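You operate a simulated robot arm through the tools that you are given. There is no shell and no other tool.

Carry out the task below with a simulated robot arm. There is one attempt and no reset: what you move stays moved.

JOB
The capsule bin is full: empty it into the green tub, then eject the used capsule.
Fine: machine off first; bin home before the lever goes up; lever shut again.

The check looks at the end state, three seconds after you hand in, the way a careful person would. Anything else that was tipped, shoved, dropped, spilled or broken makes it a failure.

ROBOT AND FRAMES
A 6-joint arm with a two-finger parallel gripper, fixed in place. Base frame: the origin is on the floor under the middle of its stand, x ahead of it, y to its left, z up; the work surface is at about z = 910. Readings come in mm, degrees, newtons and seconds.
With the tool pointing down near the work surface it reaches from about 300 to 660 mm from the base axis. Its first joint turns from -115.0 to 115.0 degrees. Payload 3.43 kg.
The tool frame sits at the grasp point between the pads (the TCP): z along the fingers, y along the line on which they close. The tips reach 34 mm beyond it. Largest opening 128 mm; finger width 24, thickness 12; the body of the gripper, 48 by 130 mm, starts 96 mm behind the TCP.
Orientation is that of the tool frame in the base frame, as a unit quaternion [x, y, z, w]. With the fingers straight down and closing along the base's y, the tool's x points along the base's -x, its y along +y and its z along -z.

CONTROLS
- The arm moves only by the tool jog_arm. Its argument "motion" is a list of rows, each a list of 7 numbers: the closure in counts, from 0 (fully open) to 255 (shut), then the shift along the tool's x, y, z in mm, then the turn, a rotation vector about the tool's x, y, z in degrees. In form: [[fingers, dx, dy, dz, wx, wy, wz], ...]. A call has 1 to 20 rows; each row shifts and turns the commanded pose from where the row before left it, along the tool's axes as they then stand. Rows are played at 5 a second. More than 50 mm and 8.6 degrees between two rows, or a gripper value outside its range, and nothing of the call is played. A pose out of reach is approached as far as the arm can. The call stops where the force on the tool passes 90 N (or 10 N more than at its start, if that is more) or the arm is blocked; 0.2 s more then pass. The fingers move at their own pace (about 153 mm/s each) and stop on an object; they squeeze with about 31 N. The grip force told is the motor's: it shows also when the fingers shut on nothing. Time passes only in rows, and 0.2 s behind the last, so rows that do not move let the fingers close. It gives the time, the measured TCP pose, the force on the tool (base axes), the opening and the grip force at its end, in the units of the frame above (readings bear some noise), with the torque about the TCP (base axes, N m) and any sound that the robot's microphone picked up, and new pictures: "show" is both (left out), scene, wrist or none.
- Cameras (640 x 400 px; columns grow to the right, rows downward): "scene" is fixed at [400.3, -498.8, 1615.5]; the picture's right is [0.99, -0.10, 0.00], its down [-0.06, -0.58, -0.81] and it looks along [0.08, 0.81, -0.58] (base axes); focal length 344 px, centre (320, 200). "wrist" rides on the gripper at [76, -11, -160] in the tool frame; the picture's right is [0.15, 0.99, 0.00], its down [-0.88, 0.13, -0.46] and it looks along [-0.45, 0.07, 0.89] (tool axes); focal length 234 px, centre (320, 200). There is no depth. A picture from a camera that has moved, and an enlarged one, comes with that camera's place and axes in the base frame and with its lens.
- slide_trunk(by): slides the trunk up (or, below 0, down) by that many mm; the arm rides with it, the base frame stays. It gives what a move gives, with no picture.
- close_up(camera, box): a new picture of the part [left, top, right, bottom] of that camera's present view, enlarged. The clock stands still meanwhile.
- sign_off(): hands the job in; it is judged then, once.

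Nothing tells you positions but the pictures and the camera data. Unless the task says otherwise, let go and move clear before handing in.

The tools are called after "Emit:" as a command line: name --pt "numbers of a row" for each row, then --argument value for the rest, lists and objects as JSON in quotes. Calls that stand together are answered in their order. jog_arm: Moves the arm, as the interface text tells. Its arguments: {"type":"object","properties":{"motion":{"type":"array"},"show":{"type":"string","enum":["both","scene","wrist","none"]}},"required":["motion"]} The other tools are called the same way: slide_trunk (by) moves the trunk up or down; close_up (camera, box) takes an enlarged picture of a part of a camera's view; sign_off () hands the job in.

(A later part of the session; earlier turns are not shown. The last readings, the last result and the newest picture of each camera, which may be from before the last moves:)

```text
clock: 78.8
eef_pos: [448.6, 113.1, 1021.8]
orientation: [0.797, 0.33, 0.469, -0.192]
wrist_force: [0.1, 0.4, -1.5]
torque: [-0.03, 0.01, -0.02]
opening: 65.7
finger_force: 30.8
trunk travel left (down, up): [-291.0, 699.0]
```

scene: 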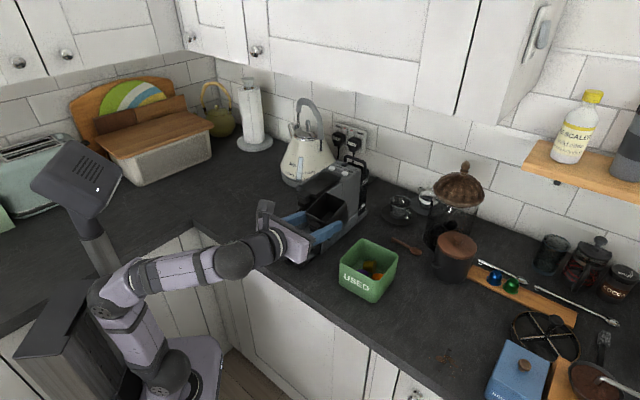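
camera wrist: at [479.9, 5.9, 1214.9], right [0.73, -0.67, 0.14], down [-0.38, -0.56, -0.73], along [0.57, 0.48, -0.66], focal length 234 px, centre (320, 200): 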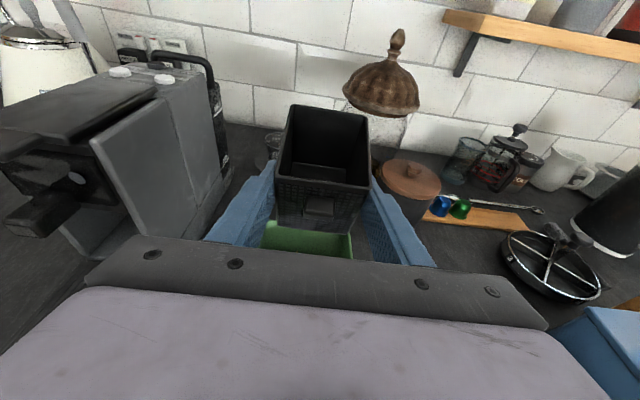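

Emit:
close_up --camera "scene" --box '[270, 180, 370, 270]'

Emit:
close_up --camera "wrist" --box '[100, 30, 420, 250]'

```text
4.44 times, centred on (320, 225) of scene
camera zoom: at [400.3, -498.8, 1615.5], right [0.99, -0.1, 0.0], down [-0.06, -0.58, -0.81], along [0.08, 0.81, -0.58], focal length 1528 px, centre (320, 89)
```

zoom: 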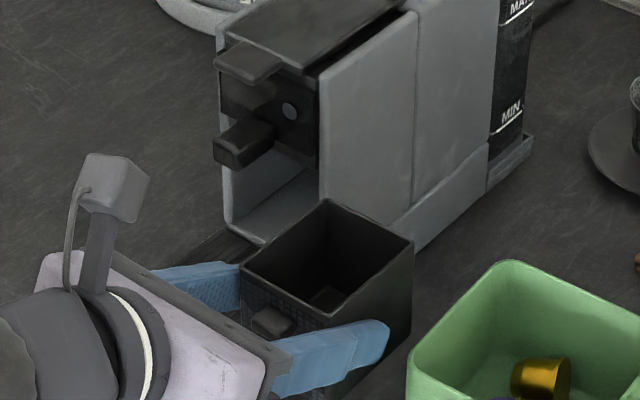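

```text
1.82 times, centred on (260, 140) of wrist
camera zoom: at [366.3, 49.3, 1166.7], right [0.75, -0.65, 0.13], down [-0.49, -0.68, -0.55], along [0.44, 0.34, -0.83], focal length 426 px, centre (429, 309)
```

zoom: 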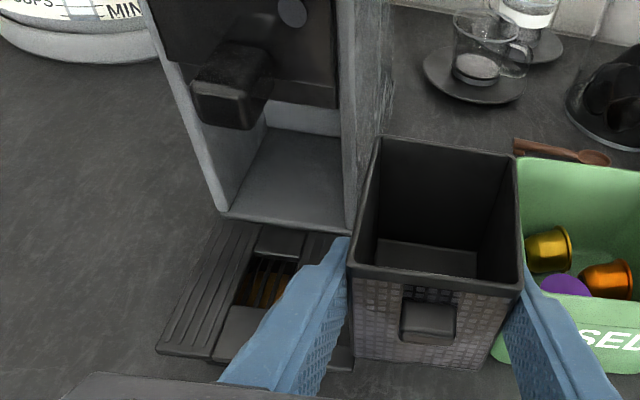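

The bin is level and I can see the slot: lip at e≈482, about 92 mm deep, centred near L=-147, with about 4 mm clearance per side. I'll move sideways to line up in front of it.

Emit:
jog_arm --pt "255 0 -15 0 0 0 0" --pt "255 0 -20 0 0 0 0" --pt "255 0 -20 0 0 0 0" --pt "255 0 -20 0 0 0 0" --pt "255 0 -15 0 0 0 0" --pt "255 0 0 0 0 0 0"

Emit:
close_up --camera "wrist" --box '[230, 30, 410, 200]'

Emit:
close_up --camera "scene" --box '[260, 190, 350, 260]'

```text
clock: 80.2
eef_pos: [384.3, 176.6, 1022.3]
orientation: [0.796, 0.331, 0.468, -0.193]
wrist_force: [-1.4, 0.0, 0.2]
torque: [-0.01, 0.03, 0.02]
opening: 65.7
finger_force: 30.8
trunk travel left (down, up): [-291.0, 699.0]
camera wrist: at [303.2, 113.2, 1167.5], right [0.75, -0.65, 0.13], down [-0.49, -0.68, -0.55], along [0.44, 0.34, -0.83], focal length 234 px, centre (320, 200)
```

scene: 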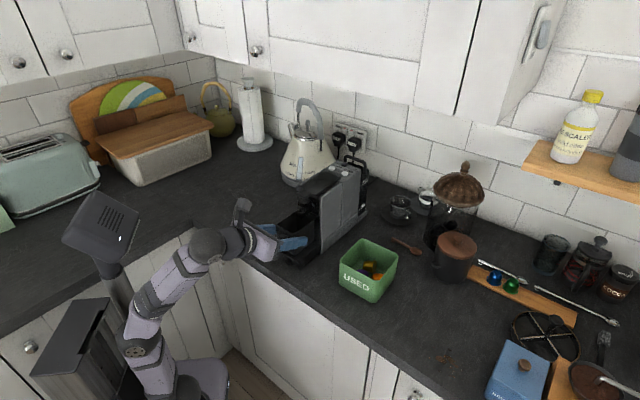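
wrist: 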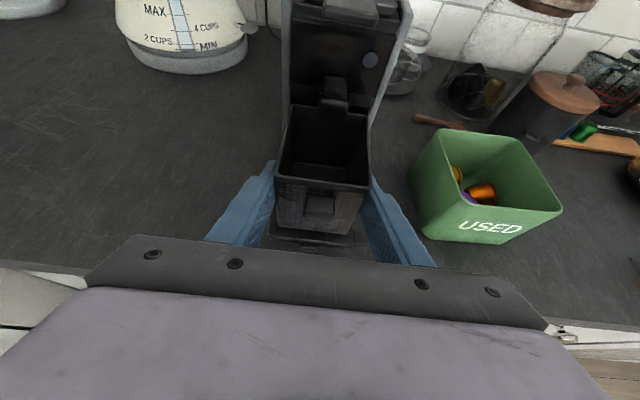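

```text
2.35 times, centred on (320, 115) of wrist
camera zoom: at [303.2, 113.2, 1167.5], right [0.75, -0.65, 0.13], down [-0.49, -0.68, -0.55], along [0.44, 0.34, -0.83], focal length 551 px, centre (320, 400)
```

zoom: 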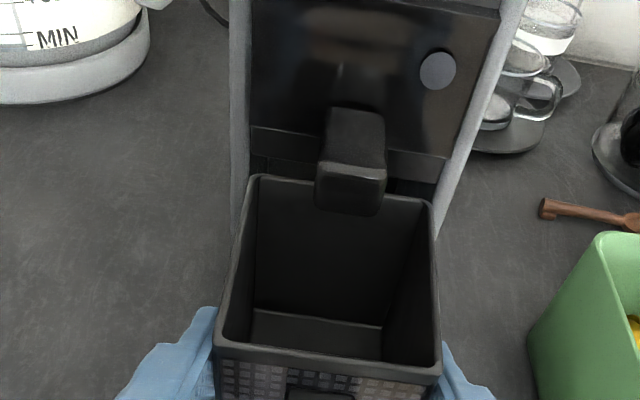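

```text
5.71 times, centred on (305, 225) of scene
camera zoom: at [400.3, -498.8, 1615.5], right [0.99, -0.1, 0.0], down [-0.06, -0.58, -0.81], along [0.08, 0.81, -0.58], focal length 1965 px, centre (406, 57)
```

zoom: 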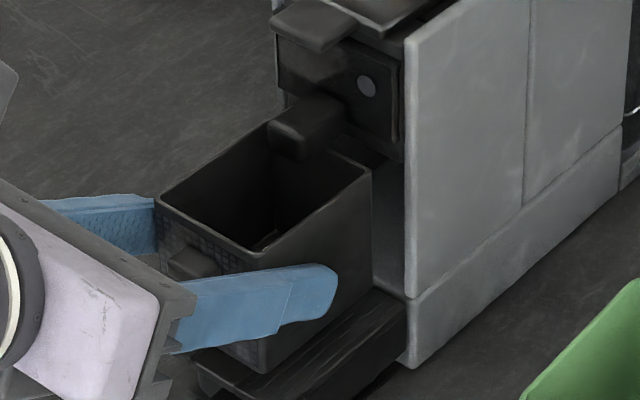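

The bin is centred on the slot at L≈-147 and level. I'll slide it in slowly as far as the side-gripping fingers allow, about 38 mm.

Emit:
jog_arm --pt "255 4 0 8.5 0 0 0" --pt "255 4 0 8.5 0 0 0" --pt "255 0 0 0 0 0 0" --show "none"

Emit:
jog_arm --pt "255 4 0 8.5 0 0 0" --pt "255 3.5 0 7.5 0 0 0" --pt "255 2.5 0 6 0 0 0" --pt "255 0 0 0 0 0 0"

Emit:
close_up --camera "scene" --box '[270, 185, 350, 255]'

Emit:
close_up --camera "wrist" --box '[250, 40, 400, 200]'

```text
clock: 81.0
eef_pos: [396.7, 186.2, 1019.7]
orientation: [0.796, 0.331, 0.469, -0.192]
wrist_force: [-15.6, -13.6, -5.5]
torque: [0.01, -0.12, 0.19]
opening: 65.6
finger_force: 31.0
trunk travel left (down, up): [-291.0, 699.0]
```

```text
clock: 82.0
eef_pos: [413.4, 204.6, 1020.1]
orientation: [0.795, 0.33, 0.471, -0.193]
wrist_force: [-11.8, -13.8, 4.3]
torque: [0.59, -0.49, 0.04]
opening: 65.4
finger_force: 30.9
trunk travel left (down, up): [-291.0, 699.0]
camera wrist: at [331.1, 140.6, 1164.7], right [0.75, -0.65, 0.13], down [-0.49, -0.68, -0.55], along [0.45, 0.35, -0.82], focal length 234 px, centre (320, 200)
```

scene: 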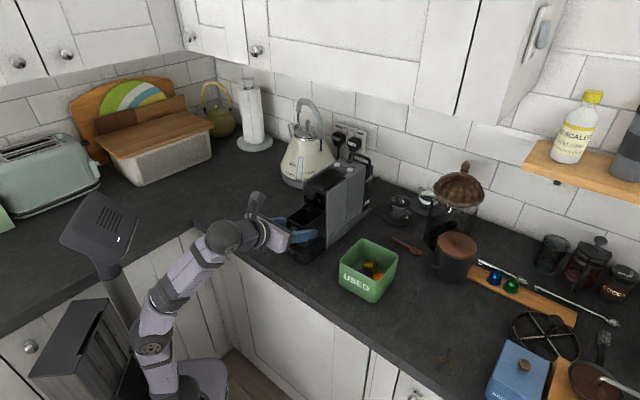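
wrist: 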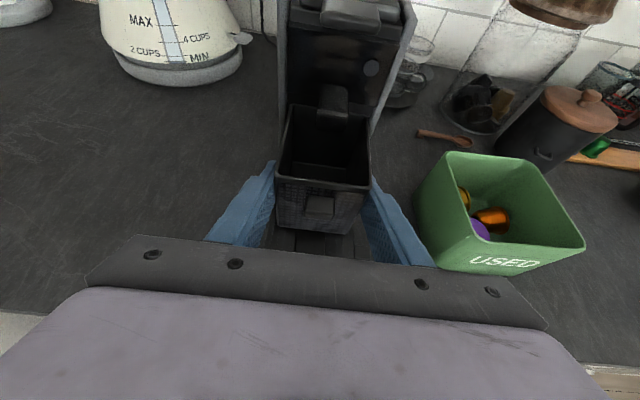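

```text
5.71 times, centred on (310, 220) of scene
camera zoom: at [400.3, -498.8, 1615.5], right [0.99, -0.1, 0.0], down [-0.06, -0.58, -0.81], along [0.08, 0.81, -0.58], focal length 1965 px, centre (377, 86)
```

zoom: 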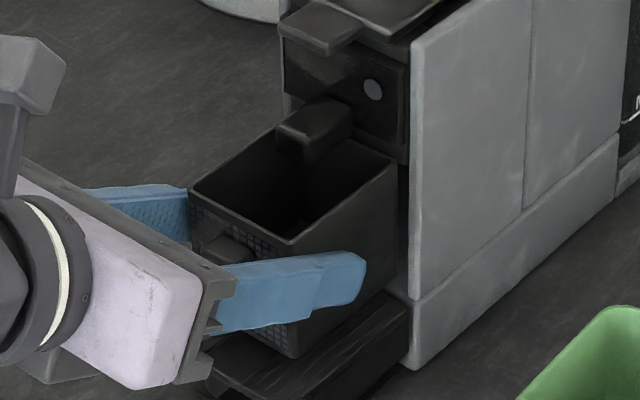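

```text
2.50 times, centred on (325, 120) of wrist
camera zoom: at [331.1, 140.6, 1164.7], right [0.75, -0.65, 0.13], down [-0.49, -0.68, -0.55], along [0.45, 0.35, -0.82], focal length 585 px, centre (308, 400)
```

zoom: 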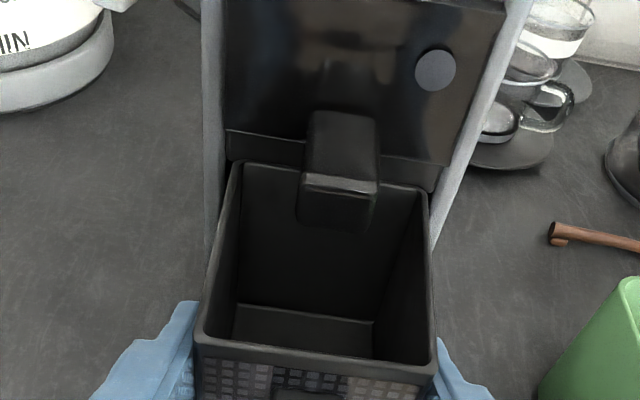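

The force readings show the bin's rear rim caught the underside of the front panel at z≈1044, and the machine itself was pushed back instead. I'll back off right away and measure how far it moved.

Emit:
jog_arm --pt "255 -5.9 0 -10.5 0 0 0" --pt "255 -3 0 -5.2 0 0 0" --pt "255 0 0 0 0 0 0"

Emit:
close_up --camera "scene" --box '[260, 140, 420, 310]'

Emit:
close_up --camera "scene" --box '[275, 225, 335, 275]'

Emit:
close_up --camera "scene" --box '[280, 150, 380, 220]'

```text
clock: 82.8
eef_pos: [400.3, 192.2, 1018.7]
orientation: [0.796, 0.331, 0.468, -0.193]
wrist_force: [-0.7, 0.3, -0.6]
torque: [-0.04, 0.0, -0.01]
opening: 65.9
finger_force: 30.9
trunk travel left (down, up): [-291.0, 699.0]
camera wrist: at [319.6, 129.9, 1163.7], right [0.75, -0.65, 0.13], down [-0.49, -0.68, -0.55], along [0.44, 0.35, -0.83], focal length 234 px, centre (320, 200)
```

scene: 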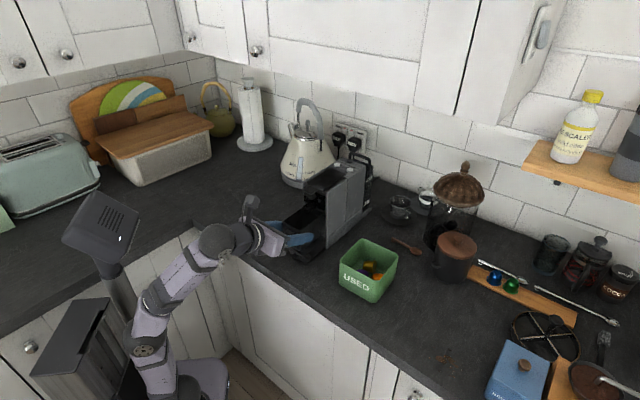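
wrist: 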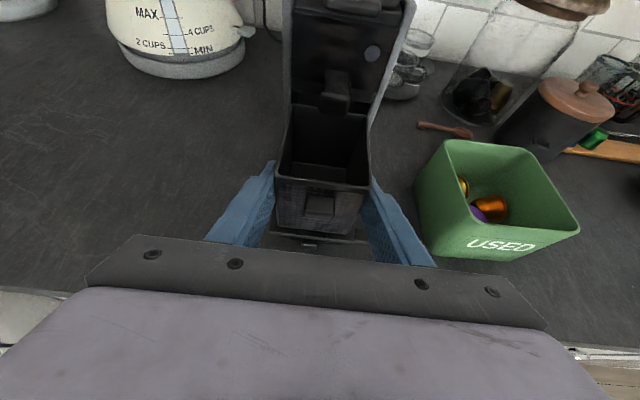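

```text
2.35 times, centred on (340, 225) of scene
camera zoom: at [400.3, -498.8, 1615.5], right [0.99, -0.1, 0.0], down [-0.06, -0.58, -0.81], along [0.08, 0.81, -0.58], focal length 809 px, centre (273, 141)
```

zoom: 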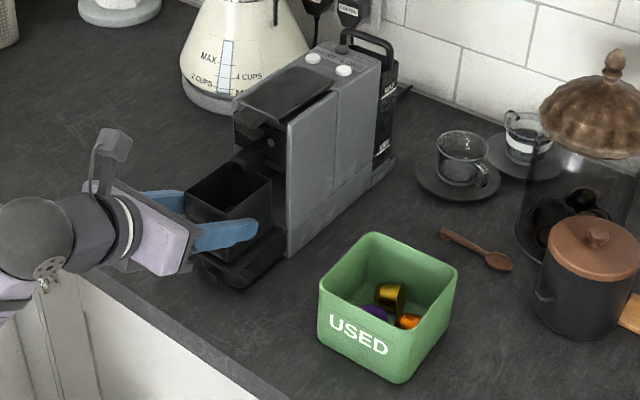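

```text
8.00 times, centred on (305, 250) of scene
camera zoom: at [400.3, -498.8, 1615.5], right [0.99, -0.1, 0.0], down [-0.06, -0.58, -0.81], along [0.08, 0.81, -0.58], focal length 2751 px, centre (440, -200)
```

zoom: 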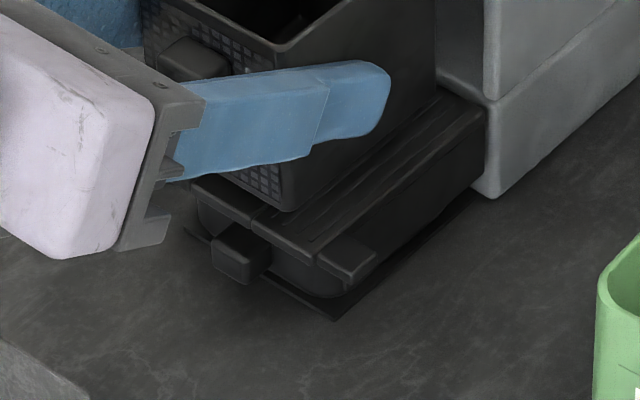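

```text
5.71 times, centred on (330, 185) of scene
camera zoom: at [400.3, -498.8, 1615.5], right [0.99, -0.1, 0.0], down [-0.06, -0.58, -0.81], along [0.08, 0.81, -0.58], focal length 1965 px, centre (263, 286)
```

zoom: 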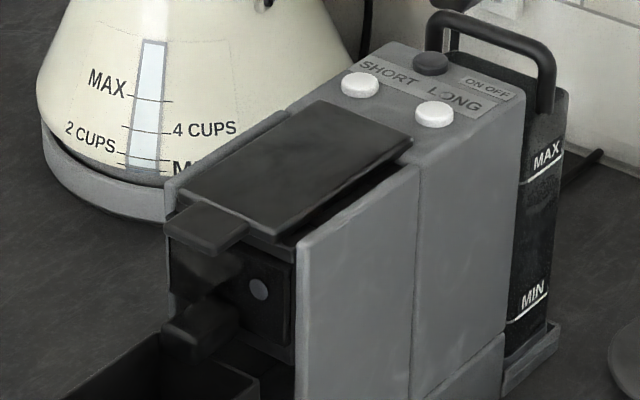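

The machine slid straight back by about 28 mm with no rotation, and nothing else was touched. I'll put that right later by drawing it forward again. First the bin has to go in about 5 mm lower, so I'm checking the view of the opening.

Emit:
close_up --camera "wrist" --box '[270, 60, 390, 160]'

Emit:
close_up --camera "scene" --box '[290, 185, 340, 230]'

```text
4.00 times, centred on (330, 110) of wrist
camera zoom: at [319.6, 129.9, 1163.7], right [0.75, -0.65, 0.13], down [-0.49, -0.68, -0.55], along [0.44, 0.35, -0.83], focal length 937 px, centre (280, 560)
```

zoom: 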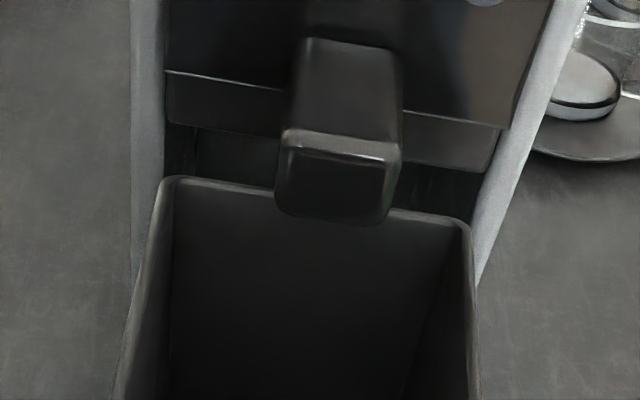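

```text
8.89 times, centred on (315, 208) of scene
camera zoom: at [400.3, -498.8, 1615.5], right [0.99, -0.1, 0.0], down [-0.06, -0.58, -0.81], along [0.08, 0.81, -0.58], focal length 3056 px, centre (364, 133)
```

zoom: 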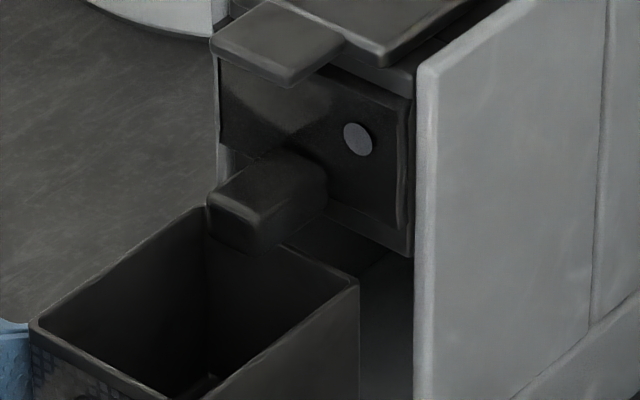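

The rim needs to be about 3.5 mm lower to pass between the panel and the floor. I'll lower it, then feed it in with small steps, stopping at any resistance.

Emit:
jog_arm --pt "255 -3.2 0 1.8 0 0 0" --pt "255 2.4 0 4.4 0 0 0" --pt "255 2.4 0 4.4 0 0 0" --pt "255 0 0 0 0 0 0" --show "none"

Emit:
jog_arm --pt "255 2.4 0 4.4 0 0 0" --pt "255 1.0 0 1.75 0 0 0" --pt "255 0 0 0 0 0 0" --show "wrist"

Emit:
close_up --camera "wrist" --box '[270, 60, 390, 160]'

Emit:
close_up --camera "scene" --box '[290, 185, 350, 240]'

```text
clock: 83.8
eef_pos: [406.5, 200.8, 1013.9]
orientation: [0.797, 0.33, 0.468, -0.192]
wrist_force: [0.3, -0.2, -0.6]
torque: [-0.01, 0.01, 0.0]
opening: 65.7
finger_force: 31.1
trunk travel left (down, up): [-291.0, 699.0]
```

```text
clock: 84.6
eef_pos: [412.7, 206.8, 1014.5]
orientation: [0.797, 0.33, 0.468, -0.192]
wrist_force: [0.4, 0.6, -0.2]
torque: [-0.03, -0.01, -0.03]
opening: 65.8
finger_force: 31.1
trunk travel left (down, up): [-291.0, 699.0]
camera wrist: at [331.3, 143.4, 1160.2], right [0.75, -0.65, 0.13], down [-0.49, -0.68, -0.55], along [0.44, 0.34, -0.83], focal length 234 px, centre (320, 200)
```

wrist: 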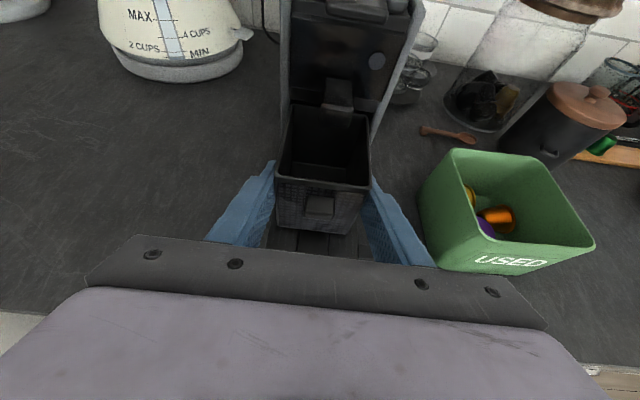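

```text
4.00 times, centred on (330, 110) of wrist
camera zoom: at [331.3, 143.4, 1160.2], right [0.75, -0.65, 0.13], down [-0.49, -0.68, -0.55], along [0.44, 0.34, -0.83], focal length 937 px, centre (280, 560)
```

zoom: 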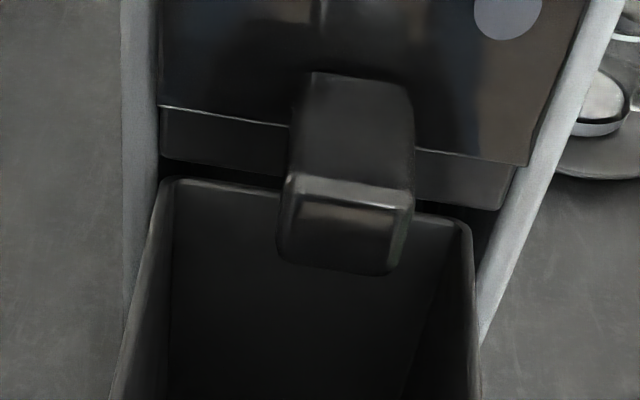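

```text
7.27 times, centred on (320, 212) of scene
camera zoom: at [400.3, -498.8, 1615.5], right [0.99, -0.1, 0.0], down [-0.06, -0.58, -0.81], along [0.08, 0.81, -0.58], focal length 2501 px, centre (320, 109)
```

zoom: 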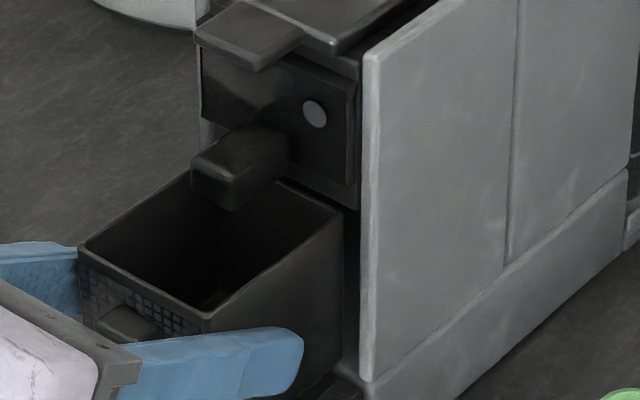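

No resistance yet, and the rim now sits below the panel edge. It's slightly closer to the left wall, so I'll shift 2 mm right and continue with small steps.

Emit:
jog_arm --pt "255 0 1.8 0 0 0 0" --pt "255 2.0 0 3.5 0 0 0" --pt "255 2.0 0 3.5 0 0 0" --pt "255 0 0 0 0 0 0" --show "none"

Emit:
jog_arm --pt "255 2.0 0 3.5 0 0 0" --pt "255 2.0 0 3.5 0 0 0" --pt "255 0 0 0 0 0 0" --show "wrist"

Emit:
close_up --camera "wrist" --box '[270, 60, 390, 160]'

Emit:
close_up --camera "scene" --box '[290, 185, 350, 255]'

```text
clock: 85.6
eef_pos: [419.2, 210.9, 1014.6]
orientation: [0.796, 0.331, 0.468, -0.193]
wrist_force: [0.1, 0.1, -1.4]
torque: [-0.03, 0.01, 0.0]
opening: 65.2
finger_force: 31.2
trunk travel left (down, up): [-291.0, 699.0]
```

```text
clock: 86.4
eef_pos: [426.1, 215.1, 1014.5]
orientation: [0.797, 0.331, 0.468, -0.192]
wrist_force: [0.2, 0.8, -1.1]
torque: [-0.04, 0.0, 0.0]
opening: 65.7
finger_force: 31.1
trunk travel left (down, up): [-291.0, 699.0]
camera wrist: at [345.2, 152.5, 1159.8], right [0.75, -0.65, 0.13], down [-0.49, -0.68, -0.55], along [0.44, 0.34, -0.83], focal length 234 px, centre (320, 200)
```

wrist: 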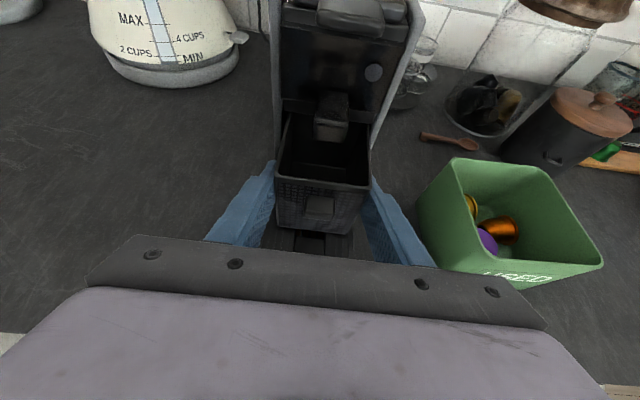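

```text
4.00 times, centred on (330, 110) of wrist
camera zoom: at [345.2, 152.5, 1159.8], right [0.75, -0.65, 0.13], down [-0.49, -0.68, -0.55], along [0.44, 0.34, -0.83], focal length 937 px, centre (280, 560)
```

zoom: 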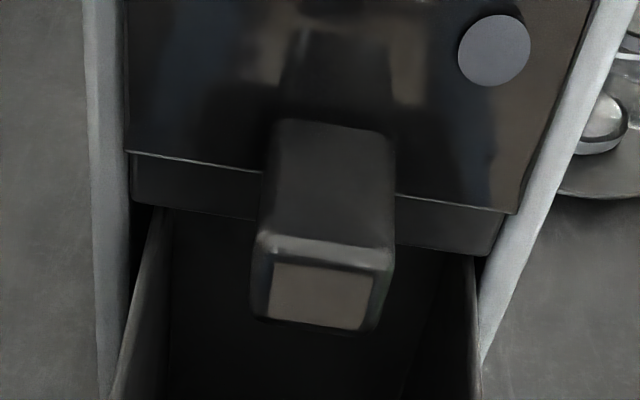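

```text
5.71 times, centred on (320, 220) of scene
camera zoom: at [400.3, -498.8, 1615.5], right [0.99, -0.1, 0.0], down [-0.06, -0.58, -0.81], along [0.08, 0.81, -0.58], focal length 1965 px, centre (320, 86)
```

zoom: 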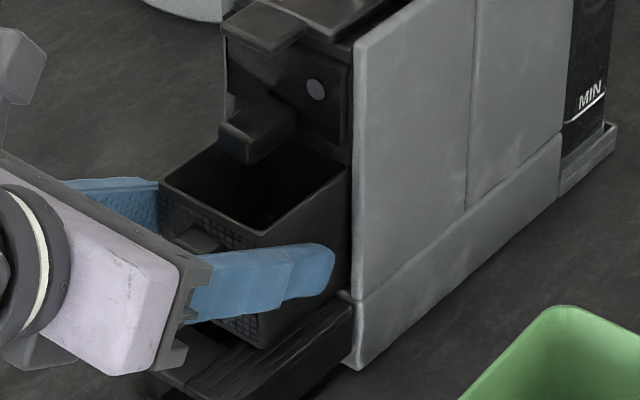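

It's sliding in with no force, about 19 mm so far. I'll continue to the finger limit.

Emit:
jog_arm --pt "255 2.0 -0.8 3.5 0 0 0" --pt "255 2.0 0 3.5 0 0 0" --pt "255 0 0 0 0 0 0" --show "none"

Emit:
jog_arm --pt "255 2.0 0 3.5 0 0 0" --pt "255 1.8 0 3.1 0 0 0" --pt "255 0 0 0 0 0 0" --show "wrist"

Emit:
close_up --camera "wrist" --box '[240, 60, 400, 240]'

Emit:
close_up --camera "scene" --box '[290, 185, 350, 255]'

```text
clock: 87.2
eef_pos: [430.9, 222.0, 1016.5]
orientation: [0.796, 0.331, 0.468, -0.193]
wrist_force: [-1.1, -0.2, 0.1]
torque: [-0.01, 0.01, -0.02]
opening: 65.9
finger_force: 30.6
trunk travel left (down, up): [-291.0, 699.0]
```

```text
clock: 88.0
eef_pos: [436.0, 226.3, 1013.6]
orientation: [0.796, 0.331, 0.468, -0.192]
wrist_force: [-0.5, 0.0, -0.5]
torque: [-0.02, 0.0, -0.02]
opening: 65.7
finger_force: 30.8
trunk travel left (down, up): [-291.0, 699.0]
camera wrist: at [355.0, 163.9, 1159.6], right [0.75, -0.65, 0.13], down [-0.49, -0.68, -0.55], along [0.44, 0.35, -0.83], focal length 234 px, centre (320, 200)
```

wrist: 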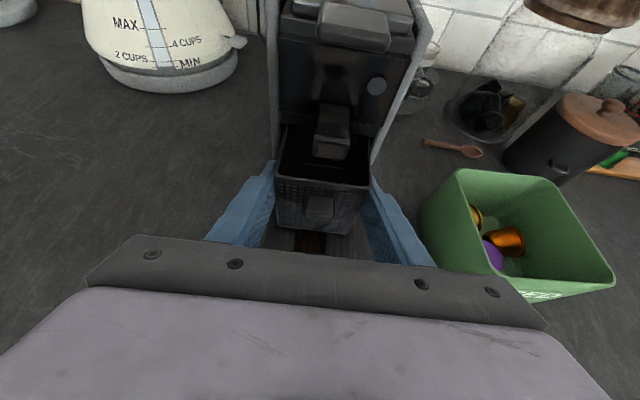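

```text
2.22 times, centred on (320, 150) of wrist
camera zoom: at [355.0, 163.9, 1159.6], right [0.75, -0.65, 0.13], down [-0.49, -0.68, -0.55], along [0.44, 0.35, -0.83], focal length 520 px, centre (320, 311)
```

zoom: 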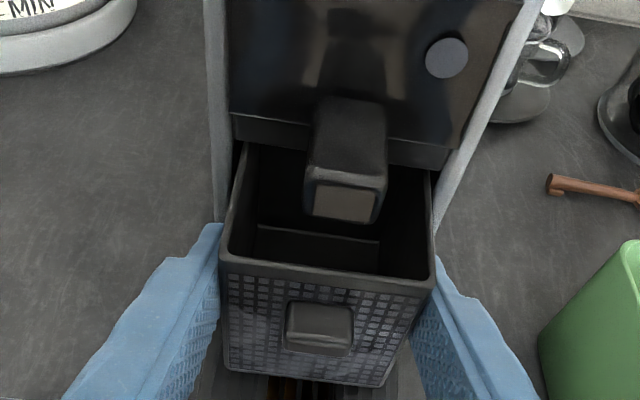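

```text
5.71 times, centred on (320, 220) of scene
camera zoom: at [400.3, -498.8, 1615.5], right [0.99, -0.1, 0.0], down [-0.06, -0.58, -0.81], along [0.08, 0.81, -0.58], focal length 1965 px, centre (320, 86)
```

zoom: 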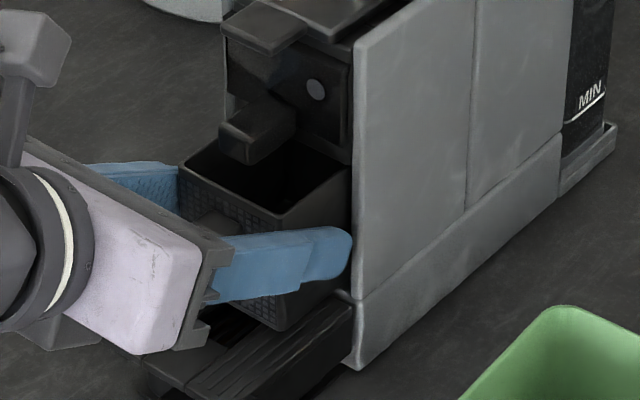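

Emit:
jog_arm --pt "255 2.0 -0.8 3.5 0 0 0" --pt "255 -1.3 0 0.7 0 0 0" --pt "255 0 0 0 0 0 0" --show "none"

Emit:
jog_arm --pt "115 0 0 0 0 0 0" --pt "100 0 0 0 0 0 0" --pt "80 0 0 0 0 0 0" --pt "60 0 0 0 0 0 0" --pt "60 0 0 0 0 0 0"

Emit:
close_up --camera "wrist" --box '[240, 60, 400, 240]'

Emit:
close_up --camera "scene" --box '[290, 185, 350, 255]'

```text
clock: 88.8
eef_pos: [438.5, 228.2, 1014.1]
orientation: [0.796, 0.33, 0.469, -0.192]
wrist_force: [-1.9, -5.3, 1.2]
torque: [0.06, 0.03, 0.1]
opening: 65.7
finger_force: 30.8
trunk travel left (down, up): [-291.0, 699.0]
```

```text
clock: 90.0
eef_pos: [438.2, 229.8, 1013.3]
orientation: [0.797, 0.331, 0.468, -0.193]
wrist_force: [0.2, -0.2, 0.3]
torque: [0.02, -0.03, 0.01]
opening: 98.0
finger_force: 0.1
trunk travel left (down, up): [-291.0, 699.0]
camera wrist: at [357.7, 167.3, 1158.6], right [0.75, -0.65, 0.13], down [-0.49, -0.68, -0.55], along [0.44, 0.34, -0.83], focal length 234 px, centre (320, 200)
```

scene: 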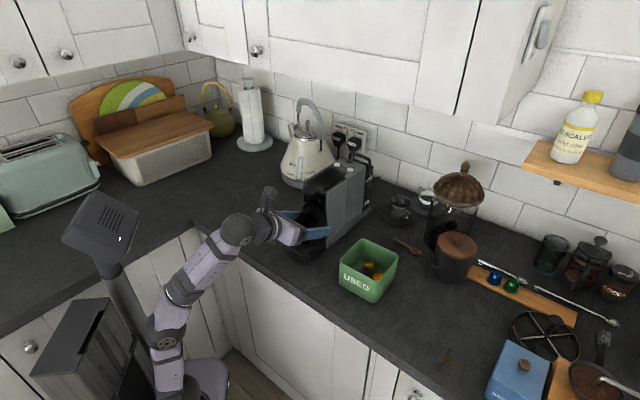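
wrist: 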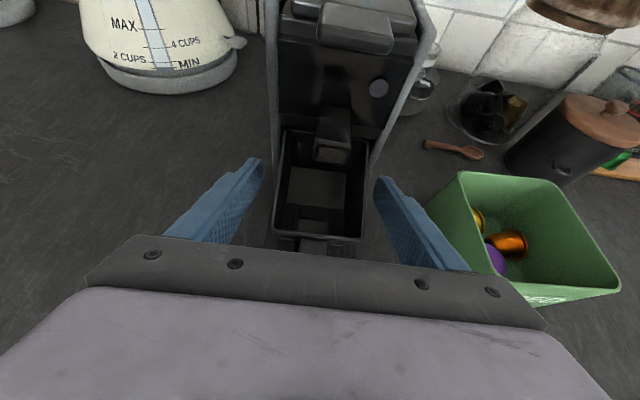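

```text
2.22 times, centred on (320, 150) of wrist
camera zoom: at [357.7, 167.3, 1158.6], right [0.75, -0.65, 0.13], down [-0.49, -0.68, -0.55], along [0.44, 0.34, -0.83], focal length 520 px, centre (320, 311)
```

zoom: 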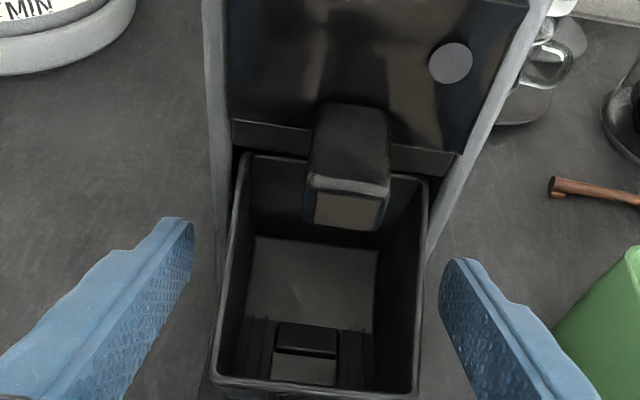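

```text
5.71 times, centred on (320, 220) of scene
camera zoom: at [400.3, -498.8, 1615.5], right [0.99, -0.1, 0.0], down [-0.06, -0.58, -0.81], along [0.08, 0.81, -0.58], focal length 1965 px, centre (320, 86)
```

zoom: 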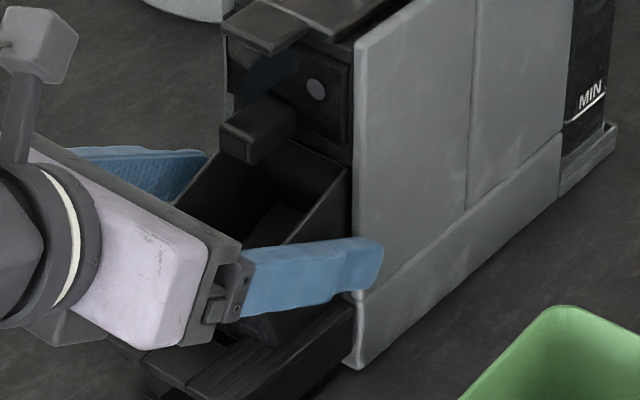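

The bin is inside the slot, but it has tipped forward again now that it's released. I'll back the open fingers straight out and look for the knob.

Emit:
jog_arm --pt "40 -9.8 0 -17.5 0 0 0" --pt "40 -9.8 0 -17.5 0 0 0" --pt "40 -9.8 0 -17.5 0 0 0" --pt "40 -4.9 0 -8.7 0 0 0" --pt "40 0 0 0 0 0 0"

Emit:
close_up --camera "wrist" --box '[250, 30, 400, 200]'

Emit:
close_up --camera "scene" --box '[280, 190, 350, 260]'

```text
clock: 91.2
eef_pos: [387.7, 180.0, 1011.9]
orientation: [0.797, 0.33, 0.469, -0.192]
wrist_force: [0.4, 0.5, -0.6]
torque: [-0.01, -0.02, -0.01]
opening: 108.2
finger_force: 0.1
trunk travel left (down, up): [-291.0, 699.0]
camera wrist: at [308.1, 116.3, 1157.2], right [0.75, -0.65, 0.13], down [-0.49, -0.68, -0.55], along [0.44, 0.34, -0.83], focal length 234 px, centre (320, 200)
```

scene: 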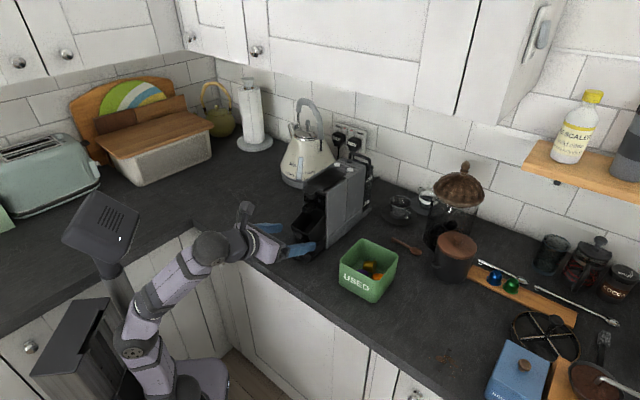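
wrist: 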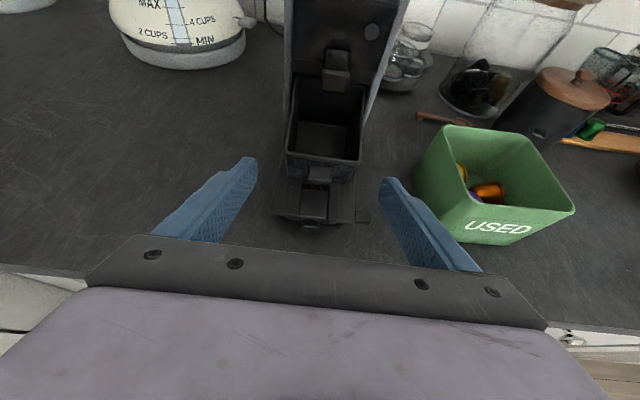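

```text
2.35 times, centred on (325, 115) of wrist
camera zoom: at [308.1, 116.3, 1157.2], right [0.75, -0.65, 0.13], down [-0.49, -0.68, -0.55], along [0.44, 0.34, -0.83], focal length 551 px, centre (308, 400)
```

zoom: 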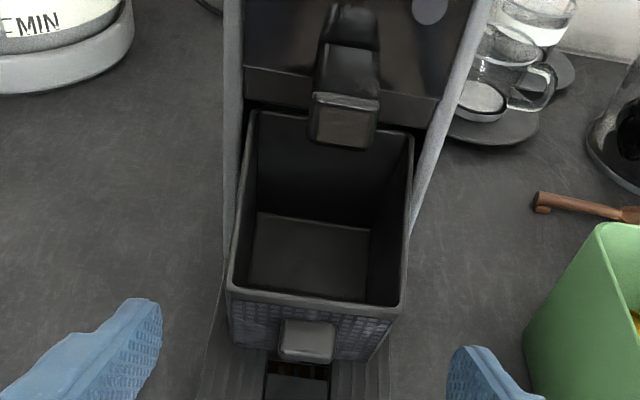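

```text
5.71 times, centred on (315, 225) of scene
camera zoom: at [400.3, -498.8, 1615.5], right [0.99, -0.1, 0.0], down [-0.06, -0.58, -0.81], along [0.08, 0.81, -0.58], focal length 1965 px, centre (349, 57)
```

zoom: 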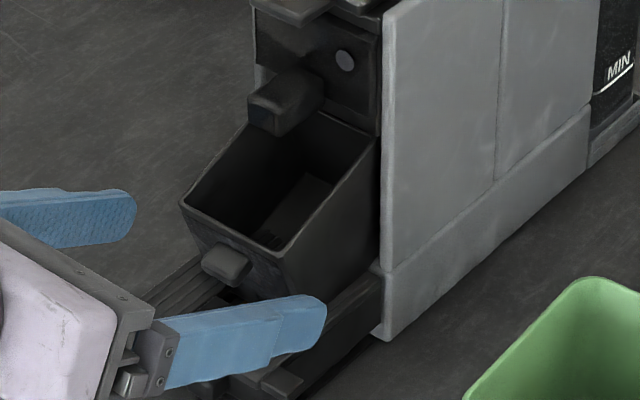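

The bin is captured in the slot and tilted about 21°, with the knob at about e 438, L -147, z 990. I'll lift its front with closed fingers under the knob: narrow the fingers around it, lower below it using the trunk, close, then raise.

Emit:
jog_arm --pt "187 0 0 0 0 0 0" --pt "187 0 0 0 0 0 0" --pt "187 0 0 0 0 0 0" --show "wrist"

Emit:
close_up --camera "wrist" --box '[270, 120, 370, 240]'

Emit:
close_up --camera "scene" --box '[285, 210, 335, 255]'

```text
clock: 92.0
eef_pos: [389.6, 179.6, 1012.9]
orientation: [0.797, 0.331, 0.468, -0.192]
wrist_force: [-0.1, -0.1, -0.6]
torque: [0.0, -0.01, 0.0]
opening: 34.4
finger_force: 0.1
trunk travel left (down, up): [-291.0, 699.0]
camera wrist: at [308.3, 116.4, 1157.2], right [0.75, -0.65, 0.13], down [-0.49, -0.68, -0.55], along [0.44, 0.34, -0.83], focal length 234 px, centre (320, 200)
```

wrist: 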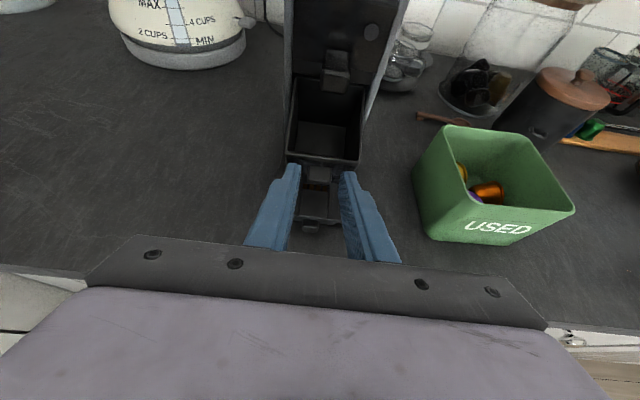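

```text
3.33 times, centred on (320, 180) of wrist
camera zoom: at [308.3, 116.4, 1157.2], right [0.75, -0.65, 0.13], down [-0.49, -0.68, -0.55], along [0.44, 0.34, -0.83], focal length 781 px, centre (320, 267)
```

zoom: 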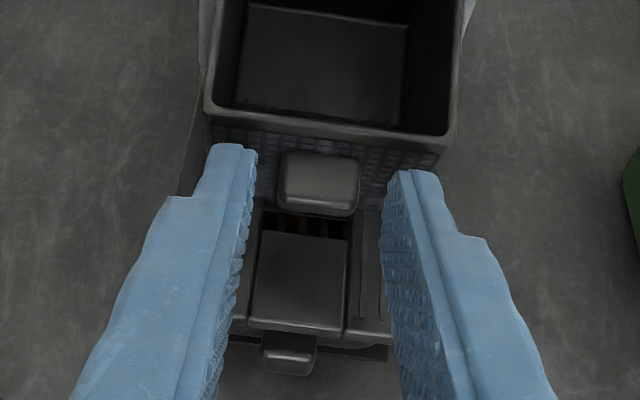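

```text
8.89 times, centred on (310, 232) of scene
camera zoom: at [400.3, -498.8, 1615.5], right [0.99, -0.1, 0.0], down [-0.06, -0.58, -0.81], along [0.08, 0.81, -0.58], focal length 3056 px, centre (409, -89)
```

zoom: 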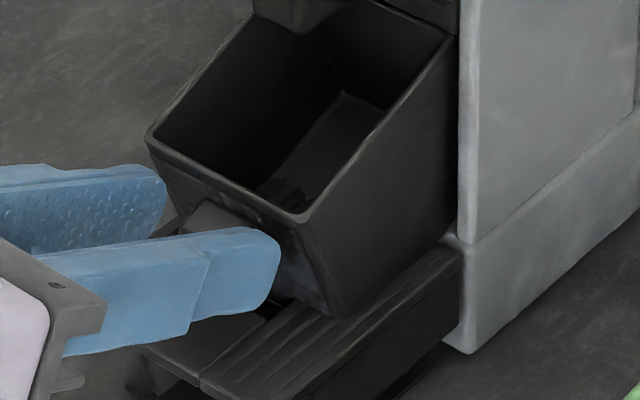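

The fingers flank the knob nicely. I'll lower in stages with the trunk, checking for contact.

Emit:
slide_trunk --by -24

Emit:
slide_trunk --by -7

Emit:
close_up --camera "wrist" --box '[270, 100, 370, 220]'

Emit:
close_up --camera "scene" --box '[285, 210, 335, 255]'

```text
clock: 92.7
eef_pos: [389.8, 178.8, 988.0]
orientation: [0.797, 0.33, 0.468, -0.192]
wrist_force: [-0.1, 0.3, 0.0]
torque: [-0.01, 0.02, -0.01]
opening: 34.2
finger_force: 0.1
trunk travel left (down, up): [-267.0, 723.0]
```

```text
clock: 93.3
eef_pos: [389.2, 178.5, 986.0]
orientation: [0.793, 0.33, 0.474, -0.194]
wrist_force: [5.3, 2.5, 21.9]
torque: [0.67, -0.32, -0.15]
opening: 33.1
finger_force: 0.0
trunk travel left (down, up): [-260.0, 730.0]
```

```text
3.33 times, centred on (320, 160) of wrist
camera zoom: at [305.8, 115.6, 1129.2], right [0.75, -0.65, 0.13], down [-0.49, -0.67, -0.56], along [0.45, 0.35, -0.82], focal length 781 px, centre (320, 333)
```

zoom: 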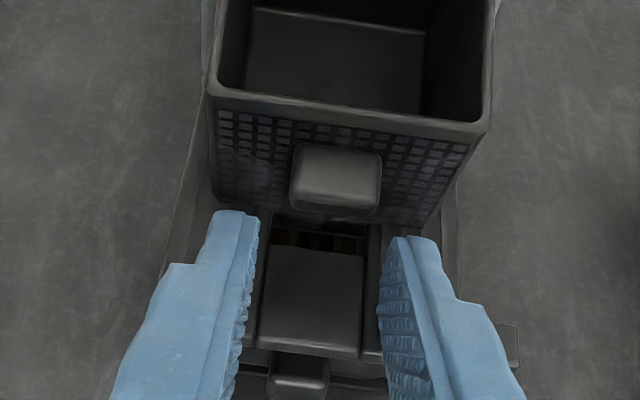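

```text
8.89 times, centred on (310, 232) of scene
camera zoom: at [400.3, -498.8, 1615.5], right [0.99, -0.1, 0.0], down [-0.06, -0.58, -0.81], along [0.08, 0.81, -0.58], focal length 3056 px, centre (409, -89)
```

zoom: 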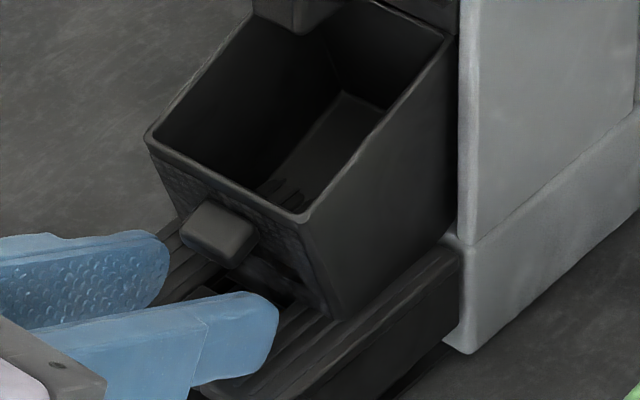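

The tips touched the tray rails at about 22 N, so I'll raise off them at once. Instead I'll grip the knob directly and lift the bin front with it.

Emit:
slide_trunk --by 27

Emit:
jog_arm --pt "187 2.4 0 4.4 0 0 0" --pt "187 0 0 0 0 0 0" --show "wrist"

Emit:
close_up --camera "wrist" --box '[270, 110, 370, 220]'

Emit:
close_up --camera "scene" --box '[275, 205, 345, 270]'

```text
clock: 94.0
eef_pos: [389.8, 179.5, 1007.8]
orientation: [0.797, 0.33, 0.467, -0.192]
wrist_force: [-0.4, 0.7, 0.2]
torque: [0.01, 0.0, 0.01]
opening: 34.2
finger_force: 0.0
trunk travel left (down, up): [-287.0, 703.0]
```

```text
clock: 94.6
eef_pos: [394.1, 182.4, 1009.2]
orientation: [0.796, 0.331, 0.468, -0.193]
wrist_force: [-0.4, 0.4, 0.8]
torque: [-0.01, 0.04, 0.04]
opening: 34.3
finger_force: 0.0
trunk travel left (down, up): [-287.0, 703.0]
camera wrist: at [312.3, 119.8, 1153.3], right [0.75, -0.65, 0.13], down [-0.49, -0.68, -0.55], along [0.44, 0.35, -0.83], focal length 234 px, centre (320, 200)
```

wrist: 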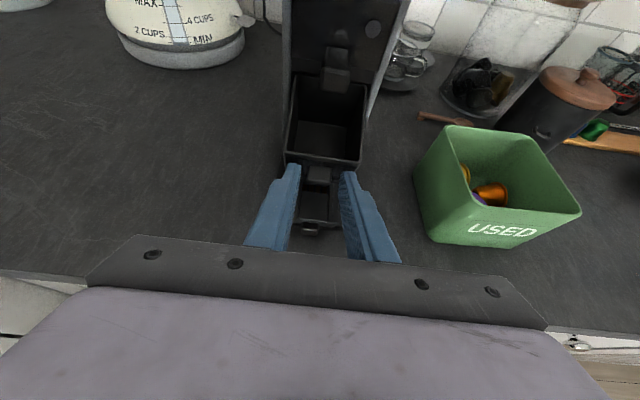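

```text
3.64 times, centred on (320, 165) of wrist
camera zoom: at [312.3, 119.8, 1153.3], right [0.75, -0.65, 0.13], down [-0.49, -0.68, -0.55], along [0.44, 0.35, -0.83], focal length 852 px, centre (320, 327)
```

zoom: 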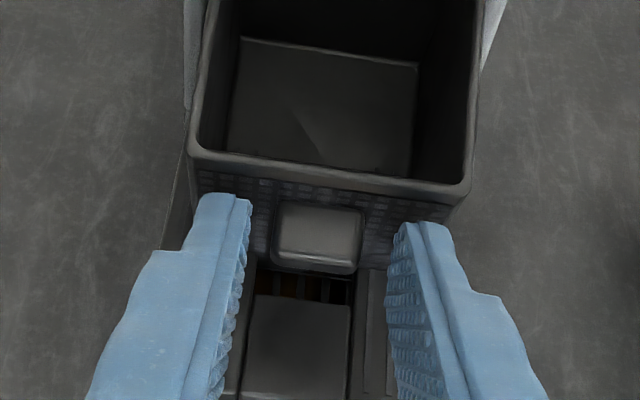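

```text
6.15 times, centred on (310, 238) of scene
camera zoom: at [400.3, -498.8, 1615.5], right [0.99, -0.1, 0.0], down [-0.06, -0.58, -0.81], along [0.08, 0.81, -0.58], focal length 2116 px, centre (382, -31)
```

zoom: 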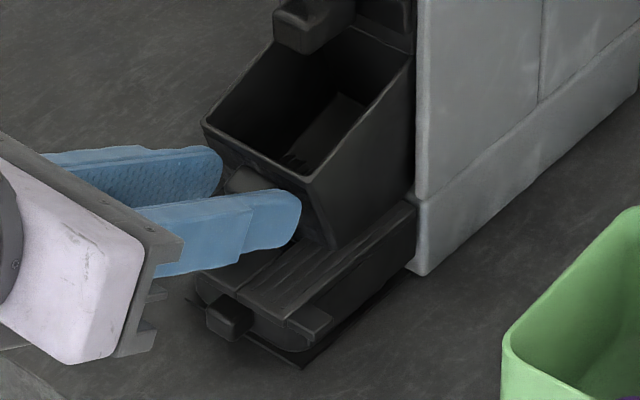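

Emit:
jog_arm --pt "255 0 0 0 0 0 0" --pt "255 0 0 0 0 0 0" --pt "255 0 0 0 0 0 0" --show "none"

Emit:
slide_trunk --by 8

Emit:
close_up --camera "wrist" --box '[260, 40, 380, 200]'

Emit:
close_up --camera "scene" --box '[275, 185, 345, 255]'

```text
clock: 95.4
eef_pos: [392.6, 182.3, 1008.4]
orientation: [0.796, 0.331, 0.469, -0.192]
wrist_force: [0.6, -1.6, -0.6]
torque: [0.01, 0.0, 0.0]
opening: 20.8
finger_force: 31.2
trunk travel left (down, up): [-287.0, 703.0]
```

```text
clock: 96.0
eef_pos: [393.7, 182.2, 1013.9]
orientation: [0.798, 0.331, 0.465, -0.192]
wrist_force: [-3.5, -2.8, -12.4]
torque: [-0.9, 0.84, 0.12]
opening: 21.1
finger_force: 31.1
trunk travel left (down, up): [-295.0, 695.0]
```

```text
2.50 times, centred on (320, 120) of wrist
camera zoom: at [314.1, 120.3, 1159.3], right [0.75, -0.65, 0.13], down [-0.5, -0.68, -0.54], along [0.44, 0.34, -0.83], focal length 585 px, centre (320, 400)
```

zoom: 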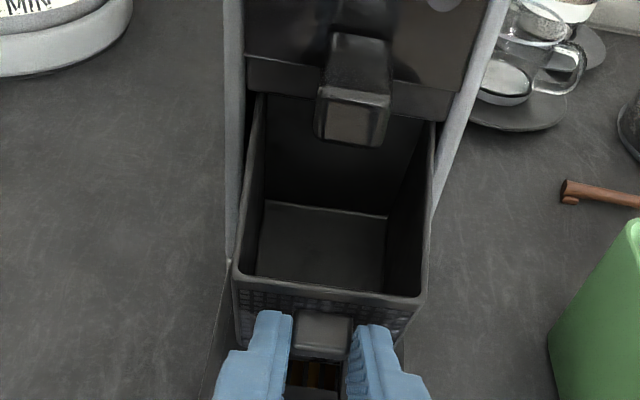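

```text
5.71 times, centred on (310, 220) of scene
camera zoom: at [400.3, -498.8, 1615.5], right [0.99, -0.1, 0.0], down [-0.06, -0.58, -0.81], along [0.08, 0.81, -0.58], focal length 1965 px, centre (377, 86)
```

zoom: 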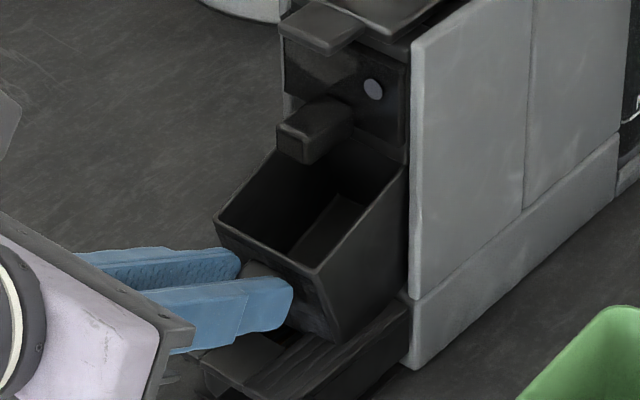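

Lifting brings the rear rim against the panel, and the knob grip is stiff. So instead of forcing it, I'll rotate the tool so the bin levels while the knob follows an arc about the lip.

Emit:
jog_arm --pt "255 2.0 0 0.9 0 -2.4 0" --pt "255 3.0 0 1.2 0 -2.4 0" --pt "255 3.4 0 0.9 0 -2.4 0" --pt "255 0 0 0 0 0 0" --show "none"

Emit:
close_up --camera "wrist" --box '[260, 40, 380, 200]'

Emit:
close_up --camera "scene" --box '[275, 185, 345, 255]'

```text
clock: 97.0
eef_pos: [398.8, 186.7, 1023.6]
orientation: [0.824, 0.342, 0.417, -0.171]
wrist_force: [-0.1, 0.1, -0.3]
torque: [-0.03, 0.01, -0.01]
opening: 21.1
finger_force: 30.9
trunk travel left (down, up): [-295.0, 695.0]
```

```text
2.50 times, centred on (320, 120) of wrist
camera zoom: at [330.3, 137.6, 1179.4], right [0.76, -0.64, 0.12], down [-0.54, -0.72, -0.44], along [0.37, 0.27, -0.89], focal length 585 px, centre (320, 400)
```

zoom: 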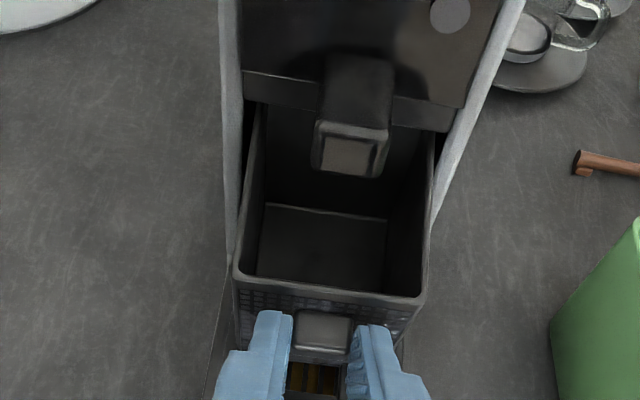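

```text
5.71 times, centred on (310, 220) of scene
camera zoom: at [400.3, -498.8, 1615.5], right [0.99, -0.1, 0.0], down [-0.06, -0.58, -0.81], along [0.08, 0.81, -0.58], focal length 1965 px, centre (377, 86)
```

zoom: 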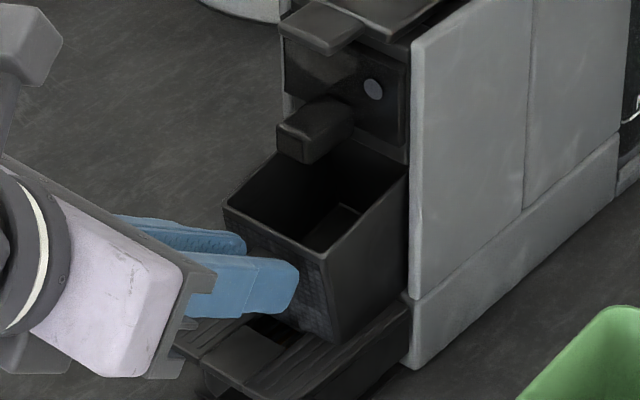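

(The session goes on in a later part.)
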